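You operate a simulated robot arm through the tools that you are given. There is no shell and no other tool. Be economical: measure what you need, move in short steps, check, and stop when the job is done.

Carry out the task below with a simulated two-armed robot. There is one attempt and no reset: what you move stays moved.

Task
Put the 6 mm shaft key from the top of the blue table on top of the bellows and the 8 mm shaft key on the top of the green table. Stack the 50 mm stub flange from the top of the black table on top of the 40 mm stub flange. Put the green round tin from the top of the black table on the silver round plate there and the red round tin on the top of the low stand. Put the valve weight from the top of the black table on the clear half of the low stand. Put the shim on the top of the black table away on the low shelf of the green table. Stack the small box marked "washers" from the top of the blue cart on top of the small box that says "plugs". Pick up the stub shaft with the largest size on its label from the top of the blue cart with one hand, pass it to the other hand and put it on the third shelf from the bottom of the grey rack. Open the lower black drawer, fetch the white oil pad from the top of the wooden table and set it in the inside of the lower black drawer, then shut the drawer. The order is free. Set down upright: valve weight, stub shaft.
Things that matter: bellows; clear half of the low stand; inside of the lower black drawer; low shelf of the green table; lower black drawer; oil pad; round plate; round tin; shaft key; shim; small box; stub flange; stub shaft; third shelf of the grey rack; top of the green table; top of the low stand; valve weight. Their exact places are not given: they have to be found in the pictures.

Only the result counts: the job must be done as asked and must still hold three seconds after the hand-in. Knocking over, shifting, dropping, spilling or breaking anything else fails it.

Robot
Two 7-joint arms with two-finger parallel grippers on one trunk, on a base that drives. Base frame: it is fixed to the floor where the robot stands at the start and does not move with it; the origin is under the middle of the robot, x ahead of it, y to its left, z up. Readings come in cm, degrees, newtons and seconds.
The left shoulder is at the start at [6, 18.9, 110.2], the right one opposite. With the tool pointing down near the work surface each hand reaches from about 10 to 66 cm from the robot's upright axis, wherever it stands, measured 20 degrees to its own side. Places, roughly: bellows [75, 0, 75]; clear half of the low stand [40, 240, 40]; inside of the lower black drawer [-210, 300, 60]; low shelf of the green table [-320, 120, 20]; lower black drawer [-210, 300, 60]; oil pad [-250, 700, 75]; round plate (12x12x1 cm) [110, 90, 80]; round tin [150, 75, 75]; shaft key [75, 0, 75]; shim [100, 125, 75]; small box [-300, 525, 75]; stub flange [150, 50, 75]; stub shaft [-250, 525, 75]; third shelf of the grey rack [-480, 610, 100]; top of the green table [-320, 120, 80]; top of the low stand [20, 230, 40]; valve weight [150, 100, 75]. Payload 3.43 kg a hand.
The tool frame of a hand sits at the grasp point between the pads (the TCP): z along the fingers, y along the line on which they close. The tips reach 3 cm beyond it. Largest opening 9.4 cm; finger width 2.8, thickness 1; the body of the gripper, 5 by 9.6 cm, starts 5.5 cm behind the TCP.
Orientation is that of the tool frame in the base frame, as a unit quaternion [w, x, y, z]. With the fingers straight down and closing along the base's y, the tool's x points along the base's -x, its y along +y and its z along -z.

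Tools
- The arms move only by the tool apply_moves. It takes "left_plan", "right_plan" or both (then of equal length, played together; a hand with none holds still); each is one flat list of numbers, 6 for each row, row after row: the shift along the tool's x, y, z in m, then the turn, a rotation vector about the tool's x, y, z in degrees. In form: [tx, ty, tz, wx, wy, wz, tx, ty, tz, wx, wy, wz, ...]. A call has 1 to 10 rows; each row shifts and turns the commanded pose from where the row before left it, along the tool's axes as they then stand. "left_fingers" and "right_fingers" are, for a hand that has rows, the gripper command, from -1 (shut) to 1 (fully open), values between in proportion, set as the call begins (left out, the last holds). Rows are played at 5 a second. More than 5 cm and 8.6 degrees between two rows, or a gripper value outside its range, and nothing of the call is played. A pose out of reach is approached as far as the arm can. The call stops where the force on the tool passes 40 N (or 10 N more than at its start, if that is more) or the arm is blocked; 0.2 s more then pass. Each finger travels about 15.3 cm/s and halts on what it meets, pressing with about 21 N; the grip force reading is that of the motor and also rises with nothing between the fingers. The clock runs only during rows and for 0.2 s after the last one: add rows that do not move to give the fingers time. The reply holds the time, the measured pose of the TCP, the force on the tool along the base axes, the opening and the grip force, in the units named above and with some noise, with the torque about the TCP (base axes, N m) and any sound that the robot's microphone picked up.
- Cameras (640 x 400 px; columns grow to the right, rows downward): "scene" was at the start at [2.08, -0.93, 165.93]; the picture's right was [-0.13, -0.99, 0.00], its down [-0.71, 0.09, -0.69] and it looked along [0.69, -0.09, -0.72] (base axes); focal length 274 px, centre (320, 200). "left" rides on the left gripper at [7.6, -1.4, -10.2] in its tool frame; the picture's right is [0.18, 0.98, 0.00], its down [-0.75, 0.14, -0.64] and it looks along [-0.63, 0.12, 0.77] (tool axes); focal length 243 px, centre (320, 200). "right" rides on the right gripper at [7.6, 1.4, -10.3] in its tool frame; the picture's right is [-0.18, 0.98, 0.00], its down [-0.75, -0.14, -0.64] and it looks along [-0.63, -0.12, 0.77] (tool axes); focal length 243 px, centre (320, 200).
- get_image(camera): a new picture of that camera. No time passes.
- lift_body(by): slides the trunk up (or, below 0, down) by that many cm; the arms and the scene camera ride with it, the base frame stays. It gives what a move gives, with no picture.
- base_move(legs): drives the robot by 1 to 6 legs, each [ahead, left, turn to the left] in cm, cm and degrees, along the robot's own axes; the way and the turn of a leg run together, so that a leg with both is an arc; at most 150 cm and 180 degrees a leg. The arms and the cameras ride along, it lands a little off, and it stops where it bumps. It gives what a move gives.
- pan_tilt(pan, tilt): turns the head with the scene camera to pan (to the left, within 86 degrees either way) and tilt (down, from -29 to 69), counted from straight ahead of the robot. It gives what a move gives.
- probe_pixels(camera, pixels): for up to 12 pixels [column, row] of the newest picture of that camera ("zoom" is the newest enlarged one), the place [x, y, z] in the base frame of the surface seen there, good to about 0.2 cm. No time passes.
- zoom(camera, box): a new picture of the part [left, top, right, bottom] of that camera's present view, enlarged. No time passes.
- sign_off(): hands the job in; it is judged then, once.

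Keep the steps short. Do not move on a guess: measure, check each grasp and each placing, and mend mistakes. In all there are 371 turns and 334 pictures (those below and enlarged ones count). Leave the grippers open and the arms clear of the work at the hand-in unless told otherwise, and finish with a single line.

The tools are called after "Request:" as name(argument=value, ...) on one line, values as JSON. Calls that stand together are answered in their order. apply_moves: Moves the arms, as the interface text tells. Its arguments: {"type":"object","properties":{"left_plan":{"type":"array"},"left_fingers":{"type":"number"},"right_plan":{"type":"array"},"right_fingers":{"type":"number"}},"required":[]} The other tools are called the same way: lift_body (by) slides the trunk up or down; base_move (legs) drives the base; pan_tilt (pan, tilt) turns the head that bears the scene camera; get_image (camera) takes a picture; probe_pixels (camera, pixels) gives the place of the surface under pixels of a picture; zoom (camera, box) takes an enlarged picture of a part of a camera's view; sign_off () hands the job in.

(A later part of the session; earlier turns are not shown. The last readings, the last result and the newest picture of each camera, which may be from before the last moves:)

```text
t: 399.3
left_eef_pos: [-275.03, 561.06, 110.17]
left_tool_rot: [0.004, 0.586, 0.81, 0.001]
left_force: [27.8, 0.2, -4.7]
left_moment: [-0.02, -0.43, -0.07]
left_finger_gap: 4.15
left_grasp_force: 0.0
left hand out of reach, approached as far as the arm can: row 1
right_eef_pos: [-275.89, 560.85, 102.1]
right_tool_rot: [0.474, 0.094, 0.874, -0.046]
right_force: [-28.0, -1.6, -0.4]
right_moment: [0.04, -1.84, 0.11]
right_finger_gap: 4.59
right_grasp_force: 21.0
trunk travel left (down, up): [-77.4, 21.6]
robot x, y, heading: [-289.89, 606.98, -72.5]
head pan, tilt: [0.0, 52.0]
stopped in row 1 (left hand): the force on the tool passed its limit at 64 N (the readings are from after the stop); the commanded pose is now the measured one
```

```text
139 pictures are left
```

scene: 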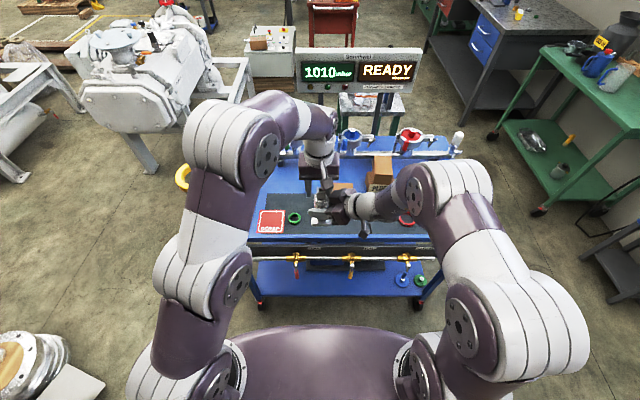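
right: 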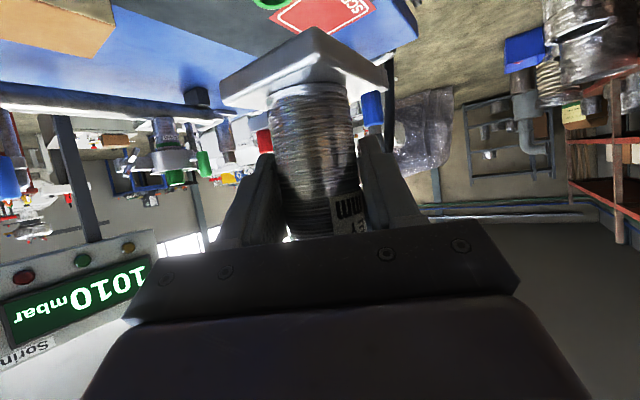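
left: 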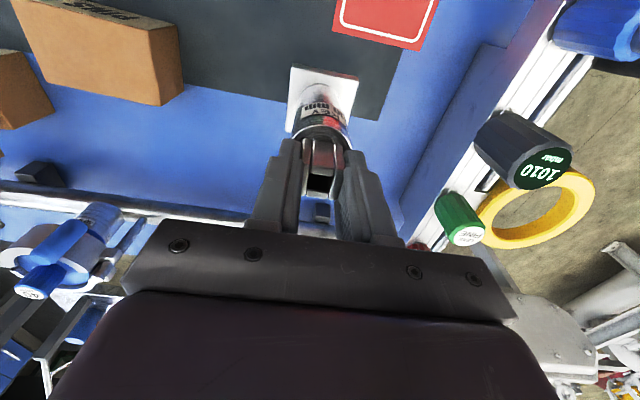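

The left finger pushes against the right gripper. Reduce the left opening, then lower the right hand out of the left fingers.

Request:
apply_moves(left_plan=[0, 0, 0, 0, 0, 0, 0, 0, 0, 0, 0, 0], left_fingers=-0.3)

Request:
apply_moves(right_plan=[0.0084, 0, 0.0055, 0, 0, 0, 0.0167, 0, 0.011, 0, 0, 0, 0.0167, 0, 0.011, 0, 0, 0])

Request:
zoom(camera="scene", box=[270, 120, 450, 260])

```text
t: 399.9
left_eef_pos: [-275.33, 561.01, 110.17]
left_tool_rot: [0.002, 0.587, 0.81, -0.001]
left_force: [2.1, -2.9, -0.9]
left_moment: [-0.03, -0.05, 0.06]
left_finger_gap: 3.25
left_grasp_force: 0.1
right_eef_pos: [-275.74, 560.97, 102.17]
right_tool_rot: [0.475, 0.092, 0.874, -0.046]
right_force: [-2.0, 3.4, -4.0]
right_moment: [-0.19, -0.11, -0.06]
right_finger_gap: 4.57
right_grasp_force: 21.1
trunk travel left (down, up): [-77.4, 21.6]
robot x, y, heading: [-289.96, 607.18, -72.4]
head pan, tilt: [0.0, 52.0]
```

```text
t: 400.7
left_eef_pos: [-275.34, 561.01, 110.23]
left_tool_rot: [0.001, 0.587, 0.809, 0.0]
left_force: [0.6, -0.3, 0.3]
left_moment: [0.0, -0.02, 0.02]
left_finger_gap: 3.26
left_grasp_force: 0.0
right_eef_pos: [-275.68, 560.9, 97.26]
right_tool_rot: [0.476, 0.092, 0.873, -0.046]
right_force: [0.2, -0.6, -5.0]
right_moment: [-0.01, -0.01, -0.05]
right_finger_gap: 4.56
right_grasp_force: 21.3
trunk travel left (down, up): [-77.4, 21.6]
robot x, y, heading: [-290.32, 607.27, -72.2]
head pan, tilt: [0.0, 52.0]
```

```text
2.86 times, centred on (360, 190) of scene
```

zoom: 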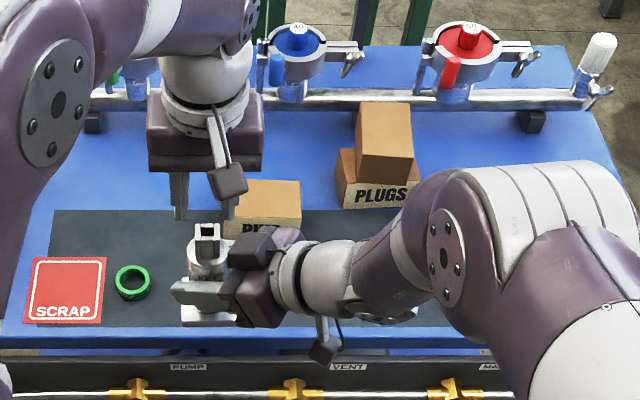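

Handover done. Move the left hand away and bring the right hand's yaw back toward forward.

Request:
apply_moves(left_plan=[0.02, 0.04, 0, 0, 0, 0, 0.03, 0.035, 0, 0, 0, 0, 0.03, 0.035, 0, 0, 0, 0, 0.03, 0.035, 0, 0, 0, 0])

Request:
base_move(legs=[[-10, 0, 0]])

Request:
apply_moves(right_plan=[0, -0.005, -0.03, 0, 0, 0, 0, -0.005, -0.03, 0, 0, 0, 0, -0.005, -0.03, 0, 0, 0, 0, 0, 0, 6.68, -0.07, 4.4, 0, 0, 0, 6.68, -0.07, 4.4, 0, 0, 0, 6.68, -0.07, 4.4, 0, 0, 0, 6.68, -0.07, 4.4])

Request:
get_image(camera="scene")

```text
t: 401.7
left_eef_pos: [-264.92, 576.17, 110.14]
left_tool_rot: [0.002, 0.587, 0.809, 0.0]
left_force: [0.4, 0.2, -0.3]
left_moment: [-0.05, 0.01, -0.02]
left_finger_gap: 3.31
left_grasp_force: 0.1
right_eef_pos: [-275.63, 561.04, 97.25]
right_tool_rot: [0.475, 0.091, 0.874, -0.047]
right_force: [0.7, 0.0, -5.2]
right_moment: [0.01, 0.02, 0.01]
right_finger_gap: 4.58
right_grasp_force: 20.7
trunk travel left (down, up): [-77.4, 21.6]
robot x, y, heading: [-289.69, 606.96, -72.5]
head pan, tilt: [0.0, 52.0]
```

```text
t: 402.9
left_eef_pos: [-268.04, 585.62, 110.09]
left_tool_rot: [0.003, 0.587, 0.809, -0.001]
left_force: [-0.4, 1.3, -0.6]
left_moment: [-0.03, 0.01, 0.01]
left_finger_gap: 3.29
left_grasp_force: 0.1
right_eef_pos: [-278.84, 570.49, 97.27]
right_tool_rot: [0.475, 0.092, 0.874, -0.047]
right_force: [0.2, 0.3, -6.0]
right_moment: [0.01, 0.02, 0.01]
right_finger_gap: 4.6
right_grasp_force: 21.6
trunk travel left (down, up): [-77.4, 21.6]
robot x, y, heading: [-293.03, 616.7, -72.4]
head pan, tilt: [0.0, 52.0]
```

```text
t: 404.5
left_eef_pos: [-268.09, 585.55, 110.1]
left_tool_rot: [0.002, 0.588, 0.809, -0.001]
left_force: [0.6, 0.2, 0.4]
left_moment: [0.0, 0.01, -0.04]
left_finger_gap: 3.29
left_grasp_force: 0.1
right_eef_pos: [-286.54, 570.48, 102.07]
right_tool_rot: [0.445, 0.33, 0.814, -0.174]
right_force: [-0.4, -0.7, -5.1]
right_moment: [0.02, -0.01, -0.02]
right_finger_gap: 4.55
right_grasp_force: 20.6
trunk travel left (down, up): [-77.4, 21.6]
robot x, y, heading: [-293.08, 616.62, -72.4]
head pan, tilt: [0.0, 52.0]
```

```text
137 pictures are left
```

scene: 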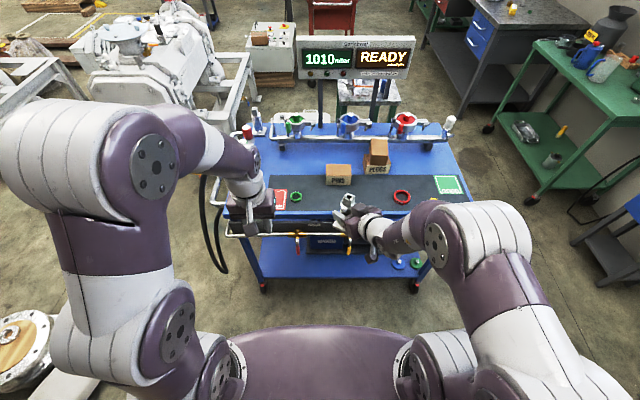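

Turn right to face the grey rack and look.

Request:
base_move(legs=[[0, 0, -93]])

Request:
pan_tilt(pan=0, tilt=25)

Request:
get_image(camera="scene")

```text
t: 408.8
left_eef_pos: [-325.2, 593.33, 110.05]
left_tool_rot: [0.002, 0.992, 0.129, -0.003]
left_force: [-0.2, -0.1, -0.4]
left_moment: [0.0, 0.04, 0.0]
left_finger_gap: 3.31
left_grasp_force: 0.0
right_eef_pos: [-339.3, 612.69, 102.09]
right_tool_rot: [0.18, 0.819, 0.32, -0.442]
right_force: [-0.6, -0.1, -5.5]
right_moment: [0.03, -0.01, 0.0]
right_finger_gap: 4.6
right_grasp_force: 21.0
trunk travel left (down, up): [-77.4, 21.6]
robot x, y, heading: [-292.9, 616.16, -165.8]
head pan, tilt: [0.0, 52.0]
```

```text
t: 409.7
left_eef_pos: [-325.37, 593.26, 110.14]
left_tool_rot: [0.001, 0.992, 0.129, -0.002]
left_force: [-0.6, 0.0, 0.2]
left_moment: [0.03, 0.0, 0.0]
left_finger_gap: 3.3
left_grasp_force: 0.1
right_eef_pos: [-339.31, 612.65, 102.15]
right_tool_rot: [0.18, 0.818, 0.32, -0.442]
right_force: [0.8, 0.9, -5.3]
right_moment: [-0.01, 0.0, 0.0]
right_finger_gap: 4.57
right_grasp_force: 20.7
trunk travel left (down, up): [-77.4, 21.6]
robot x, y, heading: [-293.17, 616.81, -165.5]
head pan, tilt: [0.0, 25.0]
```

```text
136 pictures are left
```

scene: 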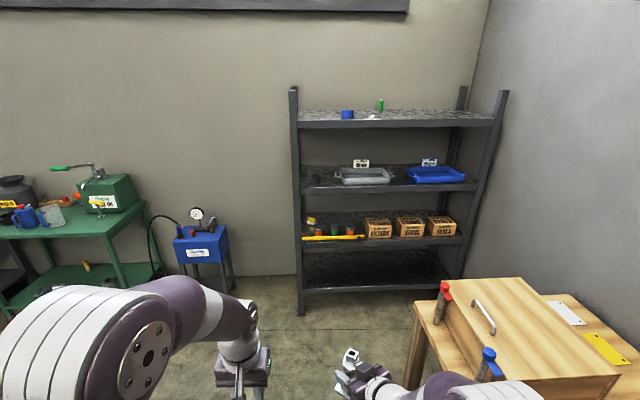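

Request:
zoom(camera="scene", box=[280, 80, 520, 310])

Request:
probe_pixels(camera="scene", pixels=[[318, 185], [325, 178], [303, 188], [305, 191], [330, 190], [465, 182], [340, 120], [310, 125], [297, 210], [470, 200], [312, 170], [410, 320]])

```text
1.74 times, centred on (400, 195) of scene
```

zoom: 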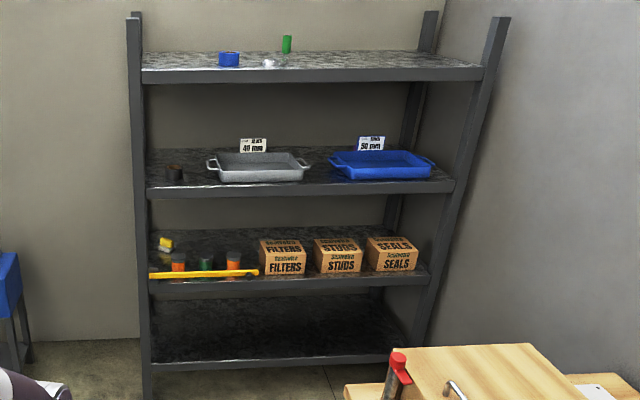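

```text
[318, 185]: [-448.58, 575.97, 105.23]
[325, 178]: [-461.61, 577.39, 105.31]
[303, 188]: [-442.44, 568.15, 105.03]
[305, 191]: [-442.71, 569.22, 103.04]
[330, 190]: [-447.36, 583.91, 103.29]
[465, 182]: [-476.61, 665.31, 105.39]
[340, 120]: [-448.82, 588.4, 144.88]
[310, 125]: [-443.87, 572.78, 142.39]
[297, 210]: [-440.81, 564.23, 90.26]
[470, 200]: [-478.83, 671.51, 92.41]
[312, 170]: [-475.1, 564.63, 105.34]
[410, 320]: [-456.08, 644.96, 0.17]
```

Shelf 3 top z=105.3, front edge from (-442,568) to (-476,665). Tuck the left hand, raise trunk 11, drive close to the rack.

Request:
apply_moves(left_plan=[0.03, 0.035, 0, 0, 0, 0, 0.04, 0.025, 0, 0, 0, 0, 0.02, 0.035, 0, 0, 0, 0])

Request:
lift_body(by=11)

Request:
base_move(legs=[[0, 0, 4.5], [100, -11, 0]])

Request:
pan_tilt(pan=0, tilt=45)

Request:
get_image(camera="scene")

```text
t: 410.5
left_eef_pos: [-314.15, 586.5, 110.11]
left_tool_rot: [0.001, 0.992, 0.128, -0.003]
left_force: [0.3, 0.1, -0.9]
left_moment: [0.06, -0.01, -0.03]
left_finger_gap: 3.28
left_grasp_force: 0.1
right_eef_pos: [-339.3, 612.71, 102.01]
right_tool_rot: [0.179, 0.819, 0.319, -0.442]
right_force: [0.0, 0.2, -5.4]
right_moment: [0.04, -0.02, 0.03]
right_finger_gap: 4.58
right_grasp_force: 21.1
trunk travel left (down, up): [-77.4, 21.6]
robot x, y, heading: [-292.86, 616.19, -165.7]
head pan, tilt: [0.0, 25.0]
```

```text
t: 411.9
left_eef_pos: [-314.16, 586.56, 121.06]
left_tool_rot: [0.002, 0.992, 0.128, -0.002]
left_force: [0.5, 0.2, 0.8]
left_moment: [-0.02, 0.02, 0.0]
left_finger_gap: 3.28
left_grasp_force: 0.1
right_eef_pos: [-339.33, 612.63, 113.22]
right_tool_rot: [0.18, 0.819, 0.32, -0.442]
right_force: [-0.4, 0.2, -5.2]
right_moment: [0.04, 0.02, 0.0]
right_finger_gap: 4.59
right_grasp_force: 21.7
trunk travel left (down, up): [-88.4, 10.6]
robot x, y, heading: [-293.3, 616.58, -165.8]
head pan, tilt: [0.0, 25.0]
```

```text
t: 417.7
left_eef_pos: [-410.46, 562.8, 121.05]
left_tool_rot: [0.002, 0.986, 0.168, -0.003]
left_force: [0.2, 0.5, 0.5]
left_moment: [0.01, 0.02, -0.04]
left_finger_gap: 3.29
left_grasp_force: 0.0
right_eef_pos: [-437.58, 586.86, 113.12]
right_tool_rot: [0.196, 0.806, 0.352, -0.434]
right_force: [-0.1, -0.2, -4.7]
right_moment: [-0.02, -0.02, 0.03]
right_finger_gap: 4.56
right_grasp_force: 21.2
trunk travel left (down, up): [-88.4, 10.6]
robot x, y, heading: [-391.59, 594.69, -161.3]
head pan, tilt: [0.0, 25.0]
```

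```text
t: 418.5
left_eef_pos: [-410.47, 562.73, 121.05]
left_tool_rot: [0.002, 0.986, 0.17, -0.002]
left_force: [0.1, 0.3, 0.2]
left_moment: [0.01, -0.01, 0.0]
left_finger_gap: 3.3
left_grasp_force: 0.0
right_eef_pos: [-437.74, 586.69, 113.06]
right_tool_rot: [0.197, 0.805, 0.352, -0.435]
right_force: [1.4, 0.1, -5.4]
right_moment: [0.05, -0.01, 0.02]
right_finger_gap: 4.58
right_grasp_force: 21.0
trunk travel left (down, up): [-88.4, 10.6]
robot x, y, heading: [-392.25, 594.78, -161.0]
head pan, tilt: [0.0, 45.0]
```

```text
134 pictures are left
```

scene: 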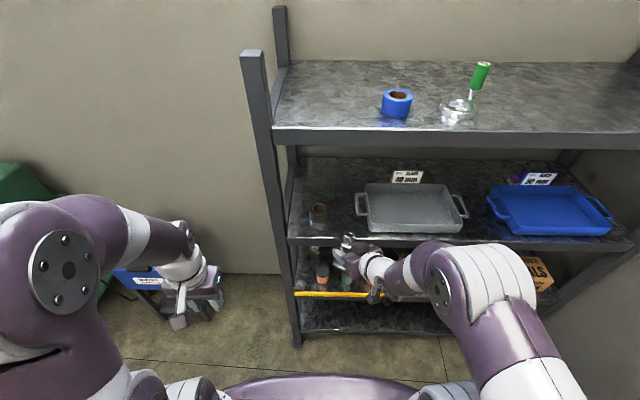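

Request:
zoom(camera="scene", box=[280, 160, 440, 310])

Request:
probe_pixels(camera="scene", pixels=[[310, 240], [340, 242], [340, 225], [319, 212], [358, 210], [330, 230], [352, 240]])

```text
2.67 times, centred on (360, 235) of scene
```

zoom: 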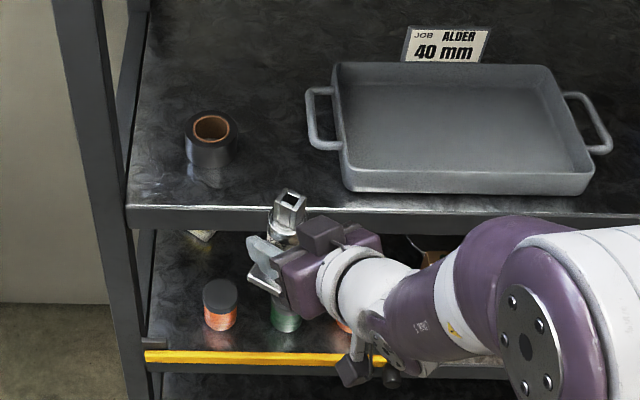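

```text
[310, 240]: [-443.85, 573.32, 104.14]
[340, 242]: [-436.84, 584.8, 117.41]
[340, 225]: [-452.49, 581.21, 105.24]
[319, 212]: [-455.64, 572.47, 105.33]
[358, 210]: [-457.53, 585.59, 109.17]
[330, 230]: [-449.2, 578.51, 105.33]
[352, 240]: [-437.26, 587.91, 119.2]
```

Target (-452,580) between the tape roll and tray. Move the right hand in at height.

Request:
apply_moves(right_plan=[-0.02, -0.0151, 0.0305, 0, 0, 0, -0.02, -0.0151, 0.0305, 0, 0, 0, -0.02, -0.0151, 0.0305, 0, 0, 0, -0.02, -0.0151, 0.0305, 0, 0, 0, 0, 0, 0, 0, 0, 0])

Request:
get_image(camera="scene")

Request:
zoom(camera="scene", box=[280, 160, 440, 310])

Request:
get_image(camera="right")

```text
t: 419.7
left_eef_pos: [-410.42, 562.74, 121.02]
left_tool_rot: [0.001, 0.986, 0.168, -0.003]
left_force: [-0.1, 0.1, 0.2]
left_moment: [0.01, 0.01, -0.05]
left_finger_gap: 3.29
left_grasp_force: 0.0
right_eef_pos: [-451.9, 580.04, 113.11]
right_tool_rot: [0.197, 0.805, 0.353, -0.434]
right_force: [0.0, 0.4, -5.4]
right_moment: [0.04, -0.01, -0.01]
right_finger_gap: 4.57
right_grasp_force: 20.9
trunk travel left (down, up): [-88.4, 10.6]
robot x, y, heading: [-391.31, 594.26, -161.0]
head pan, tilt: [0.0, 45.0]
```

```text
132 pictures are left
```

scene: 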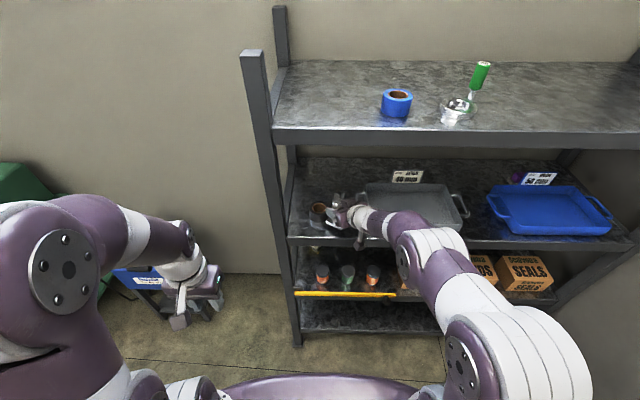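

```text
2.67 times, centred on (360, 235) of scene
```

zoom: 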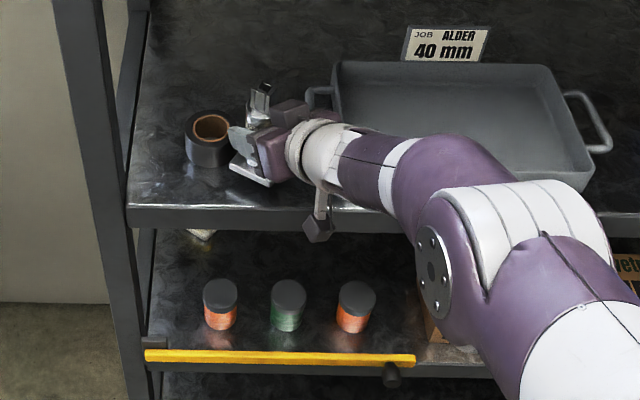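

```text
130 pictures are left
```

right: 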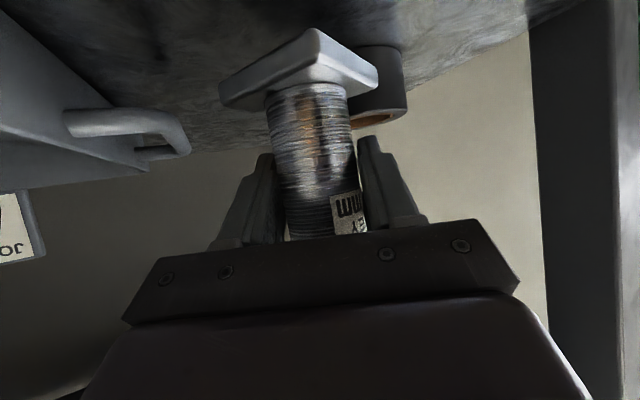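

Lower to the shelf.

Request:
apply_moves(right_plan=[0.0097, 0, 0.0063, 0, 0, 0, 0.0092, 0, 0.006, 0, 0, 0, 0, 0, 0, 0, 0, 0])

Request:
apply_moves(right_plan=[0.0017, 0, 0.0011, 0, 0, 0, 0, 0, 0, 0, 0, 0])

Request:
apply_moves(right_plan=[0.0017, 0, 0.0011, 0, 0, 0, 0, 0, 0, 0, 0, 0])

```text
t: 420.5
left_eef_pos: [-410.47, 562.78, 121.1]
left_tool_rot: [0.001, 0.986, 0.168, -0.002]
left_force: [-0.6, 0.3, -0.2]
left_moment: [0.0, 0.01, 0.0]
left_finger_gap: 3.3
left_grasp_force: 0.2
right_eef_pos: [-451.82, 580.09, 110.93]
right_tool_rot: [0.197, 0.805, 0.352, -0.435]
right_force: [1.0, 1.2, 1.5]
right_moment: [-0.14, 0.21, 0.01]
right_finger_gap: 4.56
right_grasp_force: 21.0
trunk travel left (down, up): [-88.4, 10.6]
robot x, y, heading: [-391.75, 594.65, -160.8]
head pan, tilt: [0.0, 45.0]
```

```text
t: 421.1
left_eef_pos: [-410.32, 562.89, 121.16]
left_tool_rot: [0.0, 0.986, 0.168, -0.003]
left_force: [0.9, 0.4, 0.5]
left_moment: [0.02, 0.02, 0.01]
left_finger_gap: 3.28
left_grasp_force: 0.1
right_eef_pos: [-451.9, 580.25, 110.89]
right_tool_rot: [0.197, 0.804, 0.351, -0.437]
right_force: [-1.1, 2.1, 10.5]
right_moment: [-0.37, 0.29, 0.06]
right_finger_gap: 4.56
right_grasp_force: 21.2
trunk travel left (down, up): [-88.4, 10.6]
robot x, y, heading: [-391.65, 594.48, -161.1]
head pan, tilt: [0.0, 45.0]
```

```text
t: 421.7
left_eef_pos: [-410.36, 562.87, 121.08]
left_tool_rot: [0.002, 0.986, 0.168, -0.003]
left_force: [-0.5, 0.1, -0.5]
left_moment: [-0.01, 0.01, -0.01]
left_finger_gap: 3.32
left_grasp_force: 0.0
right_eef_pos: [-451.79, 580.24, 110.62]
right_tool_rot: [0.197, 0.804, 0.352, -0.437]
right_force: [-3.8, 2.5, 13.7]
right_moment: [-0.11, 0.05, 0.01]
right_finger_gap: 4.57
right_grasp_force: 21.5
trunk travel left (down, up): [-88.4, 10.6]
robot x, y, heading: [-391.69, 594.23, -161.2]
head pan, tilt: [0.0, 45.0]
```

Contact. Release with limited opening.

Request:
apply_moves(right_plan=[0, 0, 0, 0, 0, 0, 0, 0, 0, 0, 0, 0, 0, 0, 0, 0, 0, 0], right_fingers=0.35)

Request:
zoom(camera="scene", box=[280, 160, 440, 310])

Request:
get_image(camera="right")

```text
t: 422.5
left_eef_pos: [-410.42, 562.71, 121.06]
left_tool_rot: [0.002, 0.986, 0.169, -0.002]
left_force: [0.8, -0.2, -0.1]
left_moment: [0.0, 0.01, 0.02]
left_finger_gap: 3.28
left_grasp_force: 0.2
right_eef_pos: [-451.92, 580.02, 110.45]
right_tool_rot: [0.197, 0.805, 0.352, -0.435]
right_force: [-0.4, 0.5, -0.4]
right_moment: [-0.02, 0.01, 0.01]
right_finger_gap: 6.38
right_grasp_force: 0.0
trunk travel left (down, up): [-88.4, 10.6]
robot x, y, heading: [-391.65, 594.46, -160.9]
head pan, tilt: [0.0, 45.0]
```

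```text
2.67 times, centred on (360, 235) of scene
```

zoom: 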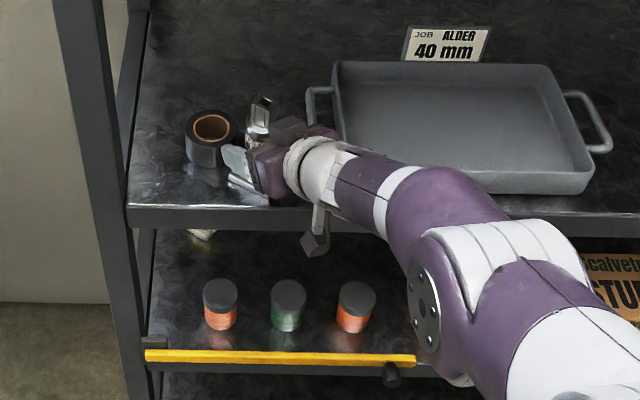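

```text
128 pictures are left
```

right: 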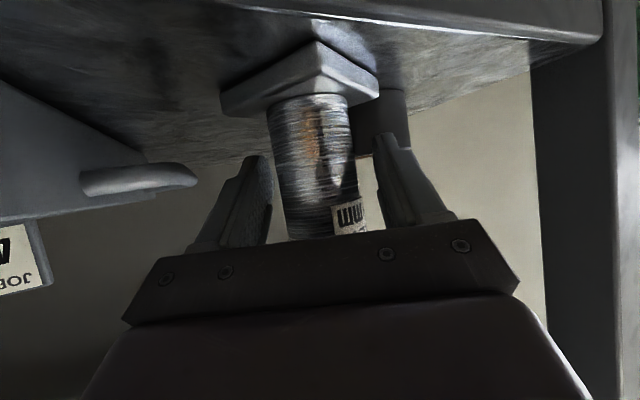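

Shaft stands. Retreat along the finger axis.

Request:
apply_moves(right_plan=[0, 0, -0.03, 0, 0, 0, 0, 0, -0.03, 0, 0, 0, 0, 0, -0.03, 0, 0, 0, 0, 0, -0.03, 0, 0, 0])

Request:
base_move(legs=[[-22, 0, 0]])

Request:
get_image(camera="scene")

Request:
zoom(camera="scene", box=[280, 100, 440, 250])

```text
t: 423.5
left_eef_pos: [-410.19, 562.85, 121.14]
left_tool_rot: [0.001, 0.986, 0.17, -0.004]
left_force: [0.2, 0.4, 0.4]
left_moment: [0.03, 0.01, 0.02]
left_finger_gap: 3.31
left_grasp_force: 0.1
right_eef_pos: [-444.95, 587.58, 117.13]
right_tool_rot: [0.197, 0.804, 0.352, -0.436]
right_force: [1.2, 0.1, 0.6]
right_moment: [0.01, -0.01, 0.02]
right_finger_gap: 6.35
right_grasp_force: 0.1
trunk travel left (down, up): [-88.4, 10.6]
robot x, y, heading: [-391.98, 594.44, -161.0]
head pan, tilt: [0.0, 45.0]
```

```text
t: 425.2
left_eef_pos: [-389.72, 569.78, 121.06]
left_tool_rot: [0.001, 0.986, 0.169, -0.002]
left_force: [0.4, -0.1, 0.2]
left_moment: [-0.03, 0.03, -0.02]
left_finger_gap: 3.3
left_grasp_force: 0.0
right_eef_pos: [-424.47, 594.63, 117.01]
right_tool_rot: [0.197, 0.805, 0.353, -0.434]
right_force: [0.2, 0.4, 0.0]
right_moment: [-0.01, 0.01, -0.02]
right_finger_gap: 6.32
right_grasp_force: 0.1
trunk travel left (down, up): [-88.4, 10.6]
robot x, y, heading: [-370.95, 601.49, -161.3]
head pan, tilt: [0.0, 45.0]
```

```text
127 pictures are left
```

scene: 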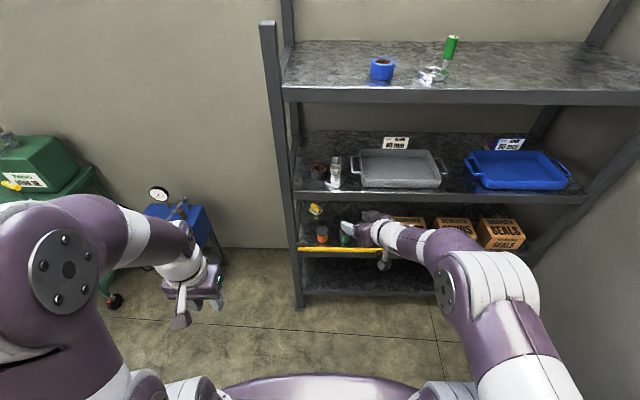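

```text
2.67 times, centred on (360, 175) of scene
```

zoom: 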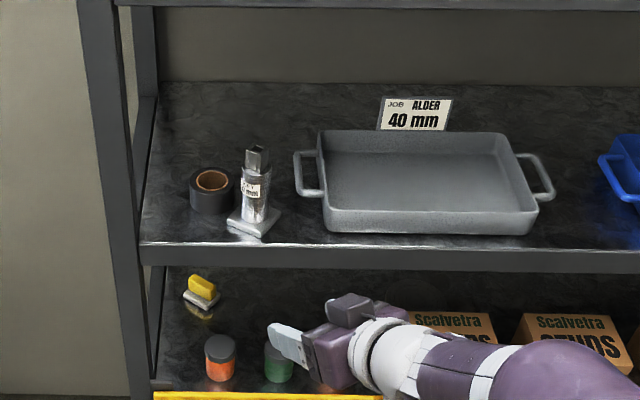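

Shaft is upright on shelf 3. Straighten the right hand again and retract it.

Request:
apply_moves(right_plan=[0, 0, -0.02, 0, 8.2, 0, 0, 0, -0.02, 0, 8.2, 0, 0, 0, -0.02, 0, 8.2, 0, 0, 0, 0, 0, 8.2, 0, 0, 0, 0, 0, 8.2, 0, 0, 0, 0, 0, 8.2, 0, 0, 0, 0, 0, 7.6, 0, 0, 0, 0, 0, 0, 8.2, 0, 0, 0, 0, 0, 8.2, 0, 0, 0, 0, 0, 8.2], right_fingers=1)

Request:
lift_body(by=-11)

Request:
base_move(legs=[[0, 0, -91]])

Request:
pan_tilt(pan=-20, tilt=35)

Request:
get_image(camera="scene")

```text
t: 427.4
left_eef_pos: [-389.67, 569.77, 121.04]
left_tool_rot: [0.001, 0.985, 0.17, -0.003]
left_force: [-0.2, 1.1, -0.3]
left_moment: [0.02, 0.02, -0.01]
left_finger_gap: 3.29
left_grasp_force: 0.1
right_eef_pos: [-421.4, 597.94, 120.93]
right_tool_rot: [0.005, 0.98, 0.199, 0.002]
right_force: [-0.6, 0.7, 0.4]
right_moment: [0.01, -0.02, 0.0]
right_finger_gap: 9.38
right_grasp_force: 0.0
trunk travel left (down, up): [-88.4, 10.6]
robot x, y, heading: [-371.15, 601.67, -160.8]
head pan, tilt: [0.0, 45.0]
```

```text
t: 428.8
left_eef_pos: [-389.61, 569.96, 109.97]
left_tool_rot: [0.002, 0.986, 0.169, -0.002]
left_force: [0.0, -0.4, 0.1]
left_moment: [0.03, 0.01, 0.01]
left_finger_gap: 3.3
left_grasp_force: 0.1
right_eef_pos: [-421.42, 598.05, 110.01]
right_tool_rot: [0.006, 0.98, 0.2, 0.002]
right_force: [0.5, -0.4, 0.0]
right_moment: [0.0, 0.01, 0.01]
right_finger_gap: 9.4
right_grasp_force: 0.0
trunk travel left (down, up): [-77.4, 21.6]
robot x, y, heading: [-371.16, 601.62, -161.0]
head pan, tilt: [0.0, 45.0]
```

```text
t: 433.1
left_eef_pos: [-402.18, 621.19, 110.02]
left_tool_rot: [-0.001, 0.808, -0.589, -0.002]
left_force: [-0.1, -0.5, 0.2]
left_moment: [-0.01, 0.0, 0.02]
left_finger_gap: 3.29
left_grasp_force: 0.1
right_eef_pos: [-372.93, 652.09, 110.05]
right_tool_rot: [0.006, 0.826, -0.564, -0.002]
right_force: [-0.8, -0.7, 0.0]
right_moment: [0.01, -0.03, -0.04]
right_finger_gap: 9.38
right_grasp_force: 0.1
trunk travel left (down, up): [-77.4, 21.6]
robot x, y, heading: [-370.77, 601.65, 107.4]
head pan, tilt: [0.0, 45.0]
```

```text
t: 433.9
left_eef_pos: [-402.12, 621.07, 110.1]
left_tool_rot: [0.0, 0.808, -0.589, -0.001]
left_force: [0.2, 0.0, -0.1]
left_moment: [-0.01, 0.02, 0.01]
left_finger_gap: 3.26
left_grasp_force: 0.1
right_eef_pos: [-373.06, 652.03, 109.97]
right_tool_rot: [0.005, 0.826, -0.564, -0.003]
right_force: [-0.6, -0.5, -0.5]
right_moment: [0.0, 0.0, 0.02]
right_finger_gap: 9.42
right_grasp_force: 0.1
trunk travel left (down, up): [-77.4, 21.6]
robot x, y, heading: [-371.0, 601.31, 107.3]
head pan, tilt: [-20.0, 35.0]
```

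```text
125 pictures are left
```

scene: 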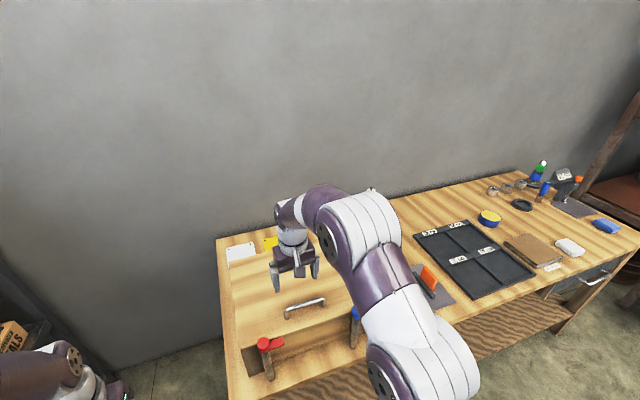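

Request:
probe_pixels(camera="scene", pixels=[[570, 246], [560, 258], [530, 250], [605, 226], [550, 266], [600, 265], [240, 350], [540, 290]])

Request:
zoom(camera="scene", box=[490, 200, 640, 320])

```text
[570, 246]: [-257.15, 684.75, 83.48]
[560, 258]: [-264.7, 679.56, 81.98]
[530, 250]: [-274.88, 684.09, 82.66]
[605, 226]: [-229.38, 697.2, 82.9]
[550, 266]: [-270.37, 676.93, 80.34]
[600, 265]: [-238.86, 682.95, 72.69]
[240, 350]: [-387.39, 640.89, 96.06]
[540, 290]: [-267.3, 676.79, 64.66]
```

```text
3.33 times, centred on (565, 260) of scene
```

zoom: 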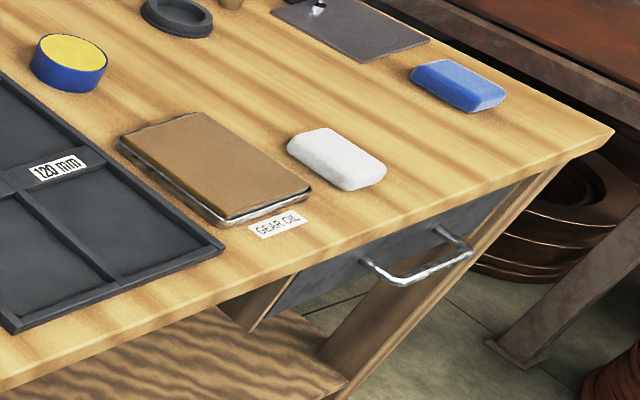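

White pad at about (-258,684). Retract the right hand and strafe right along the table.

Request:
apply_moves(right_plan=[0.045, 0, 0, 0, 0, 0, 0.045, 0, 0, 0, 0, 0, 0.045, 0, 0, 0, 0, 0], left_plan=[-0.03, 0, 0, 0, 0, 0, -0.03, 0, 0, 0, 0, 0, 0, 0, 0, 0, 0, 0], left_fingers=1)

Request:
base_move(legs=[[-4, -138, 0]])

Request:
pan_tilt(pan=5, tilt=52)

Request:
get_image(camera="scene")

```text
t: 434.7
left_eef_pos: [-403.86, 626.76, 110.29]
left_tool_rot: [-0.001, 0.808, -0.589, -0.002]
left_force: [1.2, -0.2, 0.3]
left_moment: [0.0, 0.01, 0.01]
left_finger_gap: 9.38
left_grasp_force: 0.2
right_eef_pos: [-368.03, 639.26, 109.95]
right_tool_rot: [0.005, 0.826, -0.564, -0.004]
right_force: [0.4, -0.7, -0.4]
right_moment: [0.03, -0.04, -0.01]
right_finger_gap: 9.38
right_grasp_force: 0.1
trunk travel left (down, up): [-77.4, 21.6]
robot x, y, heading: [-371.21, 601.57, 106.9]
head pan, tilt: [-20.0, 35.0]
```

```text
t: 441.6
left_eef_pos: [-271.88, 664.08, 110.16]
left_tool_rot: [-0.001, 0.81, -0.587, -0.003]
left_force: [-0.6, -0.3, 0.3]
left_moment: [0.01, -0.03, 0.03]
left_finger_gap: 9.4
left_grasp_force: 0.1
right_eef_pos: [-236.16, 677.09, 109.97]
right_tool_rot: [0.006, 0.828, -0.561, -0.002]
right_force: [-0.6, -0.3, 0.5]
right_moment: [0.01, 0.0, -0.01]
right_finger_gap: 9.4
right_grasp_force: 0.1
trunk travel left (down, up): [-77.4, 21.6]
robot x, y, heading: [-238.53, 638.68, 107.4]
head pan, tilt: [-20.0, 35.0]
```

```text
t: 442.5
left_eef_pos: [-271.93, 664.15, 110.14]
left_tool_rot: [-0.001, 0.81, -0.586, -0.002]
left_force: [0.1, -0.1, 0.1]
left_moment: [-0.04, 0.05, -0.02]
left_finger_gap: 9.41
left_grasp_force: 0.1
right_eef_pos: [-236.15, 677.02, 109.86]
right_tool_rot: [0.006, 0.828, -0.561, -0.003]
right_force: [0.7, -0.1, 0.1]
right_moment: [-0.02, -0.02, -0.02]
right_finger_gap: 9.4
right_grasp_force: 0.0
trunk travel left (down, up): [-77.4, 21.6]
robot x, y, heading: [-239.07, 639.08, 107.6]
head pan, tilt: [5.0, 52.0]
```

```text
123 pictures are left
```

scene: 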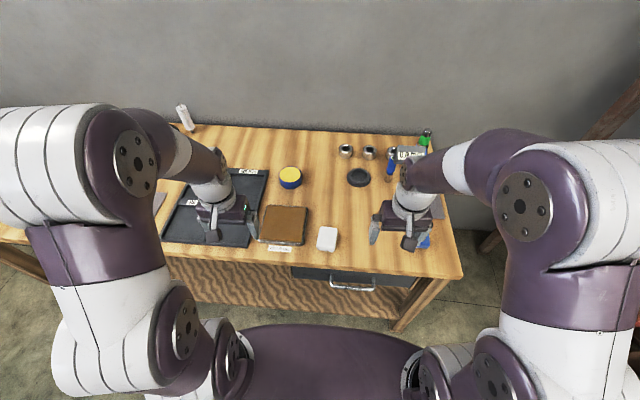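

Request:
zoom(camera="scene", box=[305, 215, 350, 260])

Request:
probe_pixels(camera="scene", pixels=[[320, 230], [336, 230], [318, 243], [335, 245], [327, 236], [327, 249]])

```text
8.89 times, centred on (328, 238) of scene
```

zoom: 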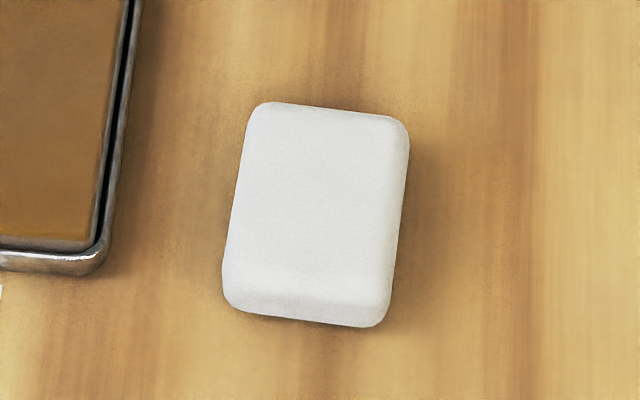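

```text
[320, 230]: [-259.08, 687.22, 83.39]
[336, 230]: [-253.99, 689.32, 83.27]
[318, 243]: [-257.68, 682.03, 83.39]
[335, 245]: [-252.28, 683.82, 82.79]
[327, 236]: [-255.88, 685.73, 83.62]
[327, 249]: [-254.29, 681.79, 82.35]
```

Pad centre (-255.7,685.3), 6.5 wide. Shift the right hand away, move the left over the pad.

Request:
apply_moves(right_plan=[0, -0.03, 0, 0, 0, 0, 0, -0.03, 0, 0, 0, 0, 0, -0.03, 0, 0, 0, 0, 0, 0, 0, 0, 0, 0, 0, 0, 0, 0, 0, 0, 0, 0, 0, 0, 0, 0, 0, 0, 0, 0, 0, 0], left_plan=[-0.025, -0.0366, 0, 0, 0, -4, -0.025, -0.0366, 0, 0, 0, 0, -0.025, -0.0366, 0, 0, 0, 0, -0.025, -0.0366, 0, 0, 0, 0, -0.025, -0.0366, 0, 0, 0, 0, -0.025, -0.0366, 0, 0, 0, 0, 0, 0, 0.04, 0, 0, 0], left_fingers=0.8)

Request:
get_image(camera="left")

```text
t: 444.1
left_eef_pos: [-256.81, 686.05, 105.93]
left_tool_rot: [-0.001, 0.83, -0.557, -0.002]
left_force: [-0.8, -0.4, -0.2]
left_moment: [0.02, -0.02, -0.03]
left_finger_gap: 8.48
left_grasp_force: 0.0
left hand out of reach, approached as far as the arm can: row 6
right_eef_pos: [-227.76, 680.4, 109.86]
right_tool_rot: [0.005, 0.828, -0.561, -0.002]
right_force: [0.1, 0.8, -0.2]
right_moment: [0.0, -0.04, -0.02]
right_finger_gap: 9.42
right_grasp_force: 0.0
trunk travel left (down, up): [-77.4, 21.6]
robot x, y, heading: [-238.36, 638.84, 107.5]
head pan, tilt: [5.0, 52.0]
```

```text
121 pictures are left
```

left: 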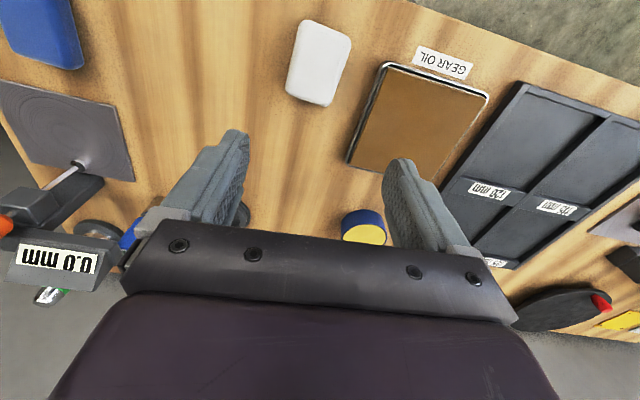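

Request:
probe_pixels(camera="left", pixels=[[306, 26], [346, 40], [324, 100], [292, 88], [318, 62], [372, 95], [395, 70]])

```text
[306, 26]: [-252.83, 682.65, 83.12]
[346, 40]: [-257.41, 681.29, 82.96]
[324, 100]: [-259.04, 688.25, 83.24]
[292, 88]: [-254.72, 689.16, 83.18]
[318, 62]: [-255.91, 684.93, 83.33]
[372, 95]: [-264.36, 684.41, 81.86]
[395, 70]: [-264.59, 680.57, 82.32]
```

Request:
apply_moves(left_plan=[0.009, -0.006, 0.03, 0, 0, 7, 0, 0, 0.045, 0, 0, 0, 0, 0, 0.045, 0, 0, 0, 0, 0, 0.045, 0, 0, 0, 0, 0, 0.04, 0, 0, 0, 0, 0, 0.017, 0, 0, 0, 0, 0, 0, 0, 0, 0])

Request:
get_image(camera="left")

```text
t: 445.7
left_eef_pos: [-256.21, 685.31, 83.57]
left_tool_rot: [-0.002, 0.795, -0.607, -0.002]
left_force: [-0.3, 0.8, -0.4]
left_moment: [-0.03, -0.02, 0.01]
left_finger_gap: 8.47
left_grasp_force: 0.1
right_eef_pos: [-227.78, 680.45, 109.99]
right_tool_rot: [0.006, 0.827, -0.562, -0.002]
right_force: [-0.5, -0.8, 0.3]
right_moment: [-0.01, 0.0, -0.03]
right_finger_gap: 9.38
right_grasp_force: 0.1
trunk travel left (down, up): [-77.4, 21.6]
robot x, y, heading: [-239.06, 639.05, 107.7]
head pan, tilt: [5.0, 52.0]
```

```text
120 pictures are left
```

left: 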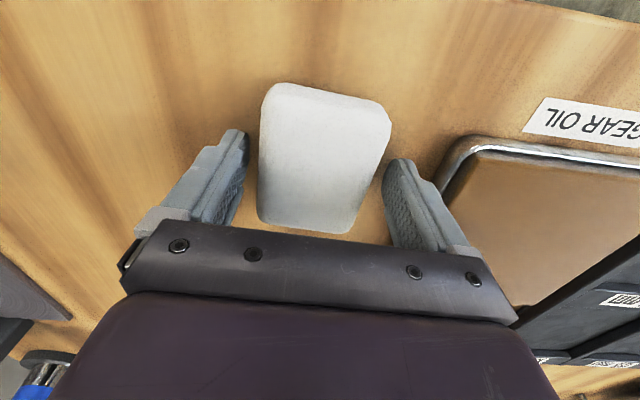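

Good. Close on the pad and lift.

Request:
apply_moves(left_plan=[0, 0, 0, 0, 0, 0, 0, 0, 0, 0, 0, 0, 0, 0, 0, 0, 0, 0], left_fingers=-1)

Request:
apply_moves(left_plan=[0, 0, -0.03, 0, 0, 0, 0, 0, -0.045, 0, 0, 0, 0, 0, -0.045, 0, 0, 0, 0, 0, -0.045, 0, 0, 0, 0.045, 0, -0.02, 0, 0, 0, 0.045, 0, 0, 0, 0, 0])

Request:
get_image(camera="left")

```text
t: 446.5
left_eef_pos: [-256.22, 685.33, 83.66]
left_tool_rot: [-0.001, 0.794, -0.608, -0.002]
left_force: [-0.7, 0.8, 3.4]
left_moment: [0.1, -0.05, -0.03]
left_finger_gap: 6.44
left_grasp_force: 21.0
right_eef_pos: [-227.75, 680.46, 109.94]
right_tool_rot: [0.005, 0.827, -0.562, -0.003]
right_force: [0.7, 0.3, -0.4]
right_moment: [0.0, 0.0, 0.0]
right_finger_gap: 9.42
right_grasp_force: 0.0
trunk travel left (down, up): [-77.4, 21.6]
robot x, y, heading: [-239.14, 639.25, 107.5]
head pan, tilt: [5.0, 52.0]
```

```text
t: 447.9
left_eef_pos: [-253.64, 676.36, 102.26]
left_tool_rot: [-0.001, 0.795, -0.607, -0.002]
left_force: [-0.3, 0.1, 0.1]
left_moment: [0.02, 0.01, -0.03]
left_finger_gap: 6.43
left_grasp_force: 20.8
right_eef_pos: [-227.78, 680.29, 109.96]
right_tool_rot: [0.005, 0.827, -0.562, -0.003]
right_force: [0.2, 0.3, 0.4]
right_moment: [0.0, -0.03, -0.02]
right_finger_gap: 9.39
right_grasp_force: 0.1
trunk travel left (down, up): [-77.4, 21.6]
robot x, y, heading: [-238.6, 639.4, 107.7]
head pan, tilt: [5.0, 52.0]
```

```text
119 pictures are left
```

left: 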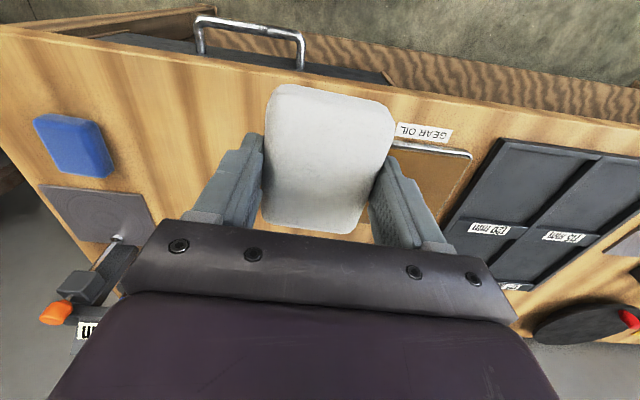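

Pad held. Drive back west along the aisle, turn south, and go down toward the red cart.

Request:
base_move(legs=[[-4, 138, 0], [0, 0, 162.3], [112, 0, 0], [87, 38, 0]])

Request:
pan_tilt(pan=20, tilt=35)

Request:
get_image(camera="scene")

```text
t: 471.2
left_eef_pos: [-334.09, 353.38, 102.09]
left_tool_rot: [0.003, 0.733, 0.68, 0.0]
left_force: [0.0, 0.9, 0.6]
left_moment: [0.0, 0.02, 0.02]
left_finger_gap: 6.39
left_grasp_force: 21.0
right_eef_pos: [-359.75, 358.32, 109.91]
right_tool_rot: [0.004, 0.693, 0.721, 0.005]
right_force: [-1.2, -0.5, -0.8]
right_moment: [-0.05, 0.01, 0.03]
right_finger_gap: 9.41
right_grasp_force: 0.2
trunk travel left (down, up): [-77.4, 21.6]
robot x, y, heading: [-335.37, 393.77, -91.8]
head pan, tilt: [5.0, 52.0]
```

```text
t: 472.0
left_eef_pos: [-334.0, 353.36, 102.13]
left_tool_rot: [0.002, 0.733, 0.68, -0.001]
left_force: [0.3, -0.5, -0.4]
left_moment: [0.01, -0.04, -0.01]
left_finger_gap: 6.37
left_grasp_force: 20.9
right_eef_pos: [-359.63, 358.21, 109.92]
right_tool_rot: [0.004, 0.693, 0.721, 0.005]
right_force: [0.3, 0.1, -0.9]
right_moment: [0.0, -0.01, -0.02]
right_finger_gap: 9.41
right_grasp_force: 0.1
trunk travel left (down, up): [-77.4, 21.6]
robot x, y, heading: [-335.62, 393.71, -91.8]
head pan, tilt: [20.0, 35.0]
```

```text
118 pictures are left
```

scene: 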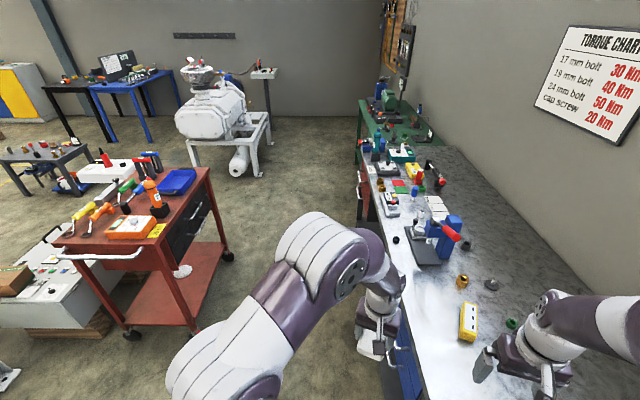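

Hands are near the bench; strafe left (east) 45 first, then south, then turn to face the cart.

Request:
base_move(legs=[[0, 42, 0], [80, 0, 0]])

Request:
pan_tilt(pan=60, tilt=40)

Request:
get_image(camera="scene")

```text
t: 478.4
left_eef_pos: [-294.63, 272.65, 102.15]
left_tool_rot: [0.002, 0.733, 0.68, -0.001]
left_force: [0.0, 0.1, 0.2]
left_moment: [-0.01, 0.03, 0.01]
left_finger_gap: 6.42
left_grasp_force: 21.6
right_eef_pos: [-320.42, 277.58, 109.85]
right_tool_rot: [0.005, 0.693, 0.721, 0.004]
right_force: [1.0, -0.4, -1.2]
right_moment: [0.02, 0.0, -0.04]
right_finger_gap: 9.39
right_grasp_force: 0.0
trunk travel left (down, up): [-77.4, 21.6]
robot x, y, heading: [-296.35, 312.66, -91.5]
head pan, tilt: [20.0, 35.0]
```

```text
t: 479.5
left_eef_pos: [-294.62, 272.7, 102.15]
left_tool_rot: [0.003, 0.733, 0.68, -0.001]
left_force: [0.0, -0.8, -0.7]
left_moment: [0.0, 0.02, 0.0]
left_finger_gap: 6.39
left_grasp_force: 21.1
right_eef_pos: [-320.22, 277.52, 109.84]
right_tool_rot: [0.004, 0.693, 0.721, 0.005]
right_force: [0.0, 0.4, 0.6]
right_moment: [-0.02, -0.01, 0.02]
right_finger_gap: 9.37
right_grasp_force: 0.0
trunk travel left (down, up): [-77.4, 21.6]
robot x, y, heading: [-295.91, 313.05, -91.7]
head pan, tilt: [60.0, 40.0]
```

```text
117 pictures are left
```

scene: 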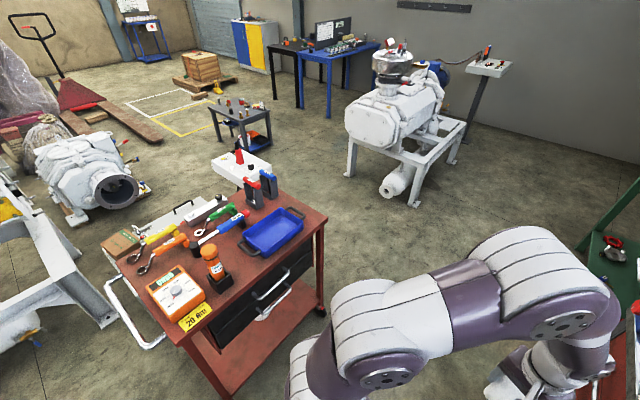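

Request:
zoom(camera="scene", box=[180, 220, 340, 370])

Request:
probe_pixels(camera="scene", pixels=[[272, 285], [268, 303], [214, 342], [312, 255], [215, 330], [322, 228], [316, 290], [230, 380], [255, 295], [286, 272]])

```text
2.67 times, centred on (260, 295) of scene
```

zoom: 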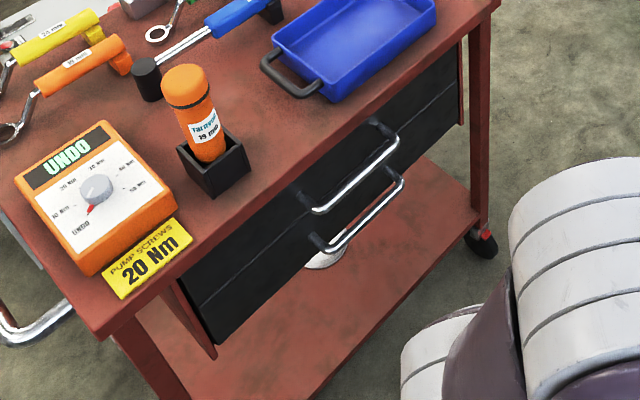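

```text
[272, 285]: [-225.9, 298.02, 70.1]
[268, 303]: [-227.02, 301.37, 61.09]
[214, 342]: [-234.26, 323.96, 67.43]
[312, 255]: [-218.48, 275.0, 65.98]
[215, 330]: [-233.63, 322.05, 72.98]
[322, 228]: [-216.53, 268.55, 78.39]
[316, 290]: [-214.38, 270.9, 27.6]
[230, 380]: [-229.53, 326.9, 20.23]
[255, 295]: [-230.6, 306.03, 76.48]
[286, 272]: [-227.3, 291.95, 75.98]
```

Drawer faces run along (.307,-.952); I should face heading ~18°. Move south 25 and turn left 109.5°.

Request:
base_move(legs=[[27, -4, 0], [0, 0, 109.5]])

Request:
pan_tilt(pan=0, tilt=52)

Request:
get_image(camera="scene")

```text
t: 483.6
left_eef_pos: [-272.53, 257.38, 101.94]
left_tool_rot: [0.003, 0.439, 0.898, 0.0]
left_force: [0.7, 0.8, -0.9]
left_moment: [-0.02, 0.02, 0.01]
left_finger_gap: 6.4
left_grasp_force: 21.2
right_eef_pos: [-294.85, 243.95, 109.98]
right_tool_rot: [0.002, 0.388, 0.922, 0.005]
right_force: [-0.2, -0.1, 0.1]
right_moment: [-0.02, 0.02, -0.04]
right_finger_gap: 9.39
right_grasp_force: 0.0
trunk travel left (down, up): [-77.4, 21.6]
robot x, y, heading: [-300.88, 286.1, -49.7]
head pan, tilt: [60.0, 40.0]
stopped in leg 2: the robot was blocked; the commanded pose is now the measured one
```

```text
t: 484.9
left_eef_pos: [-272.55, 257.46, 102.01]
left_tool_rot: [0.003, 0.44, 0.898, 0.0]
left_force: [0.1, -0.5, -0.8]
left_moment: [-0.01, 0.02, 0.0]
left_finger_gap: 6.38
left_grasp_force: 21.8
right_eef_pos: [-295.01, 243.86, 109.86]
right_tool_rot: [0.003, 0.387, 0.922, 0.007]
right_force: [0.7, 0.5, 0.6]
right_moment: [-0.02, 0.0, -0.02]
right_finger_gap: 9.42
right_grasp_force: 0.1
trunk travel left (down, up): [-77.4, 21.6]
robot x, y, heading: [-300.94, 286.06, -49.8]
head pan, tilt: [0.0, 52.0]
```

```text
115 pictures are left
```

scene: 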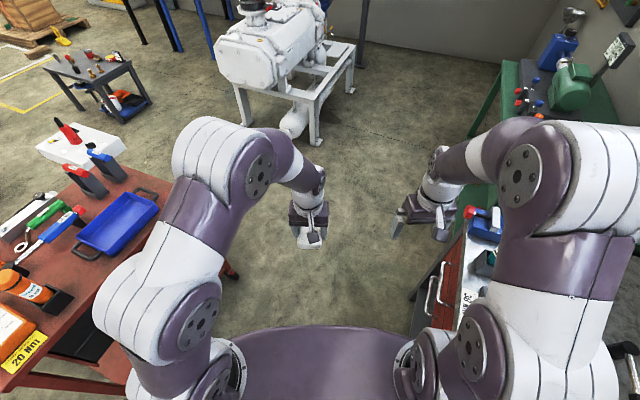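

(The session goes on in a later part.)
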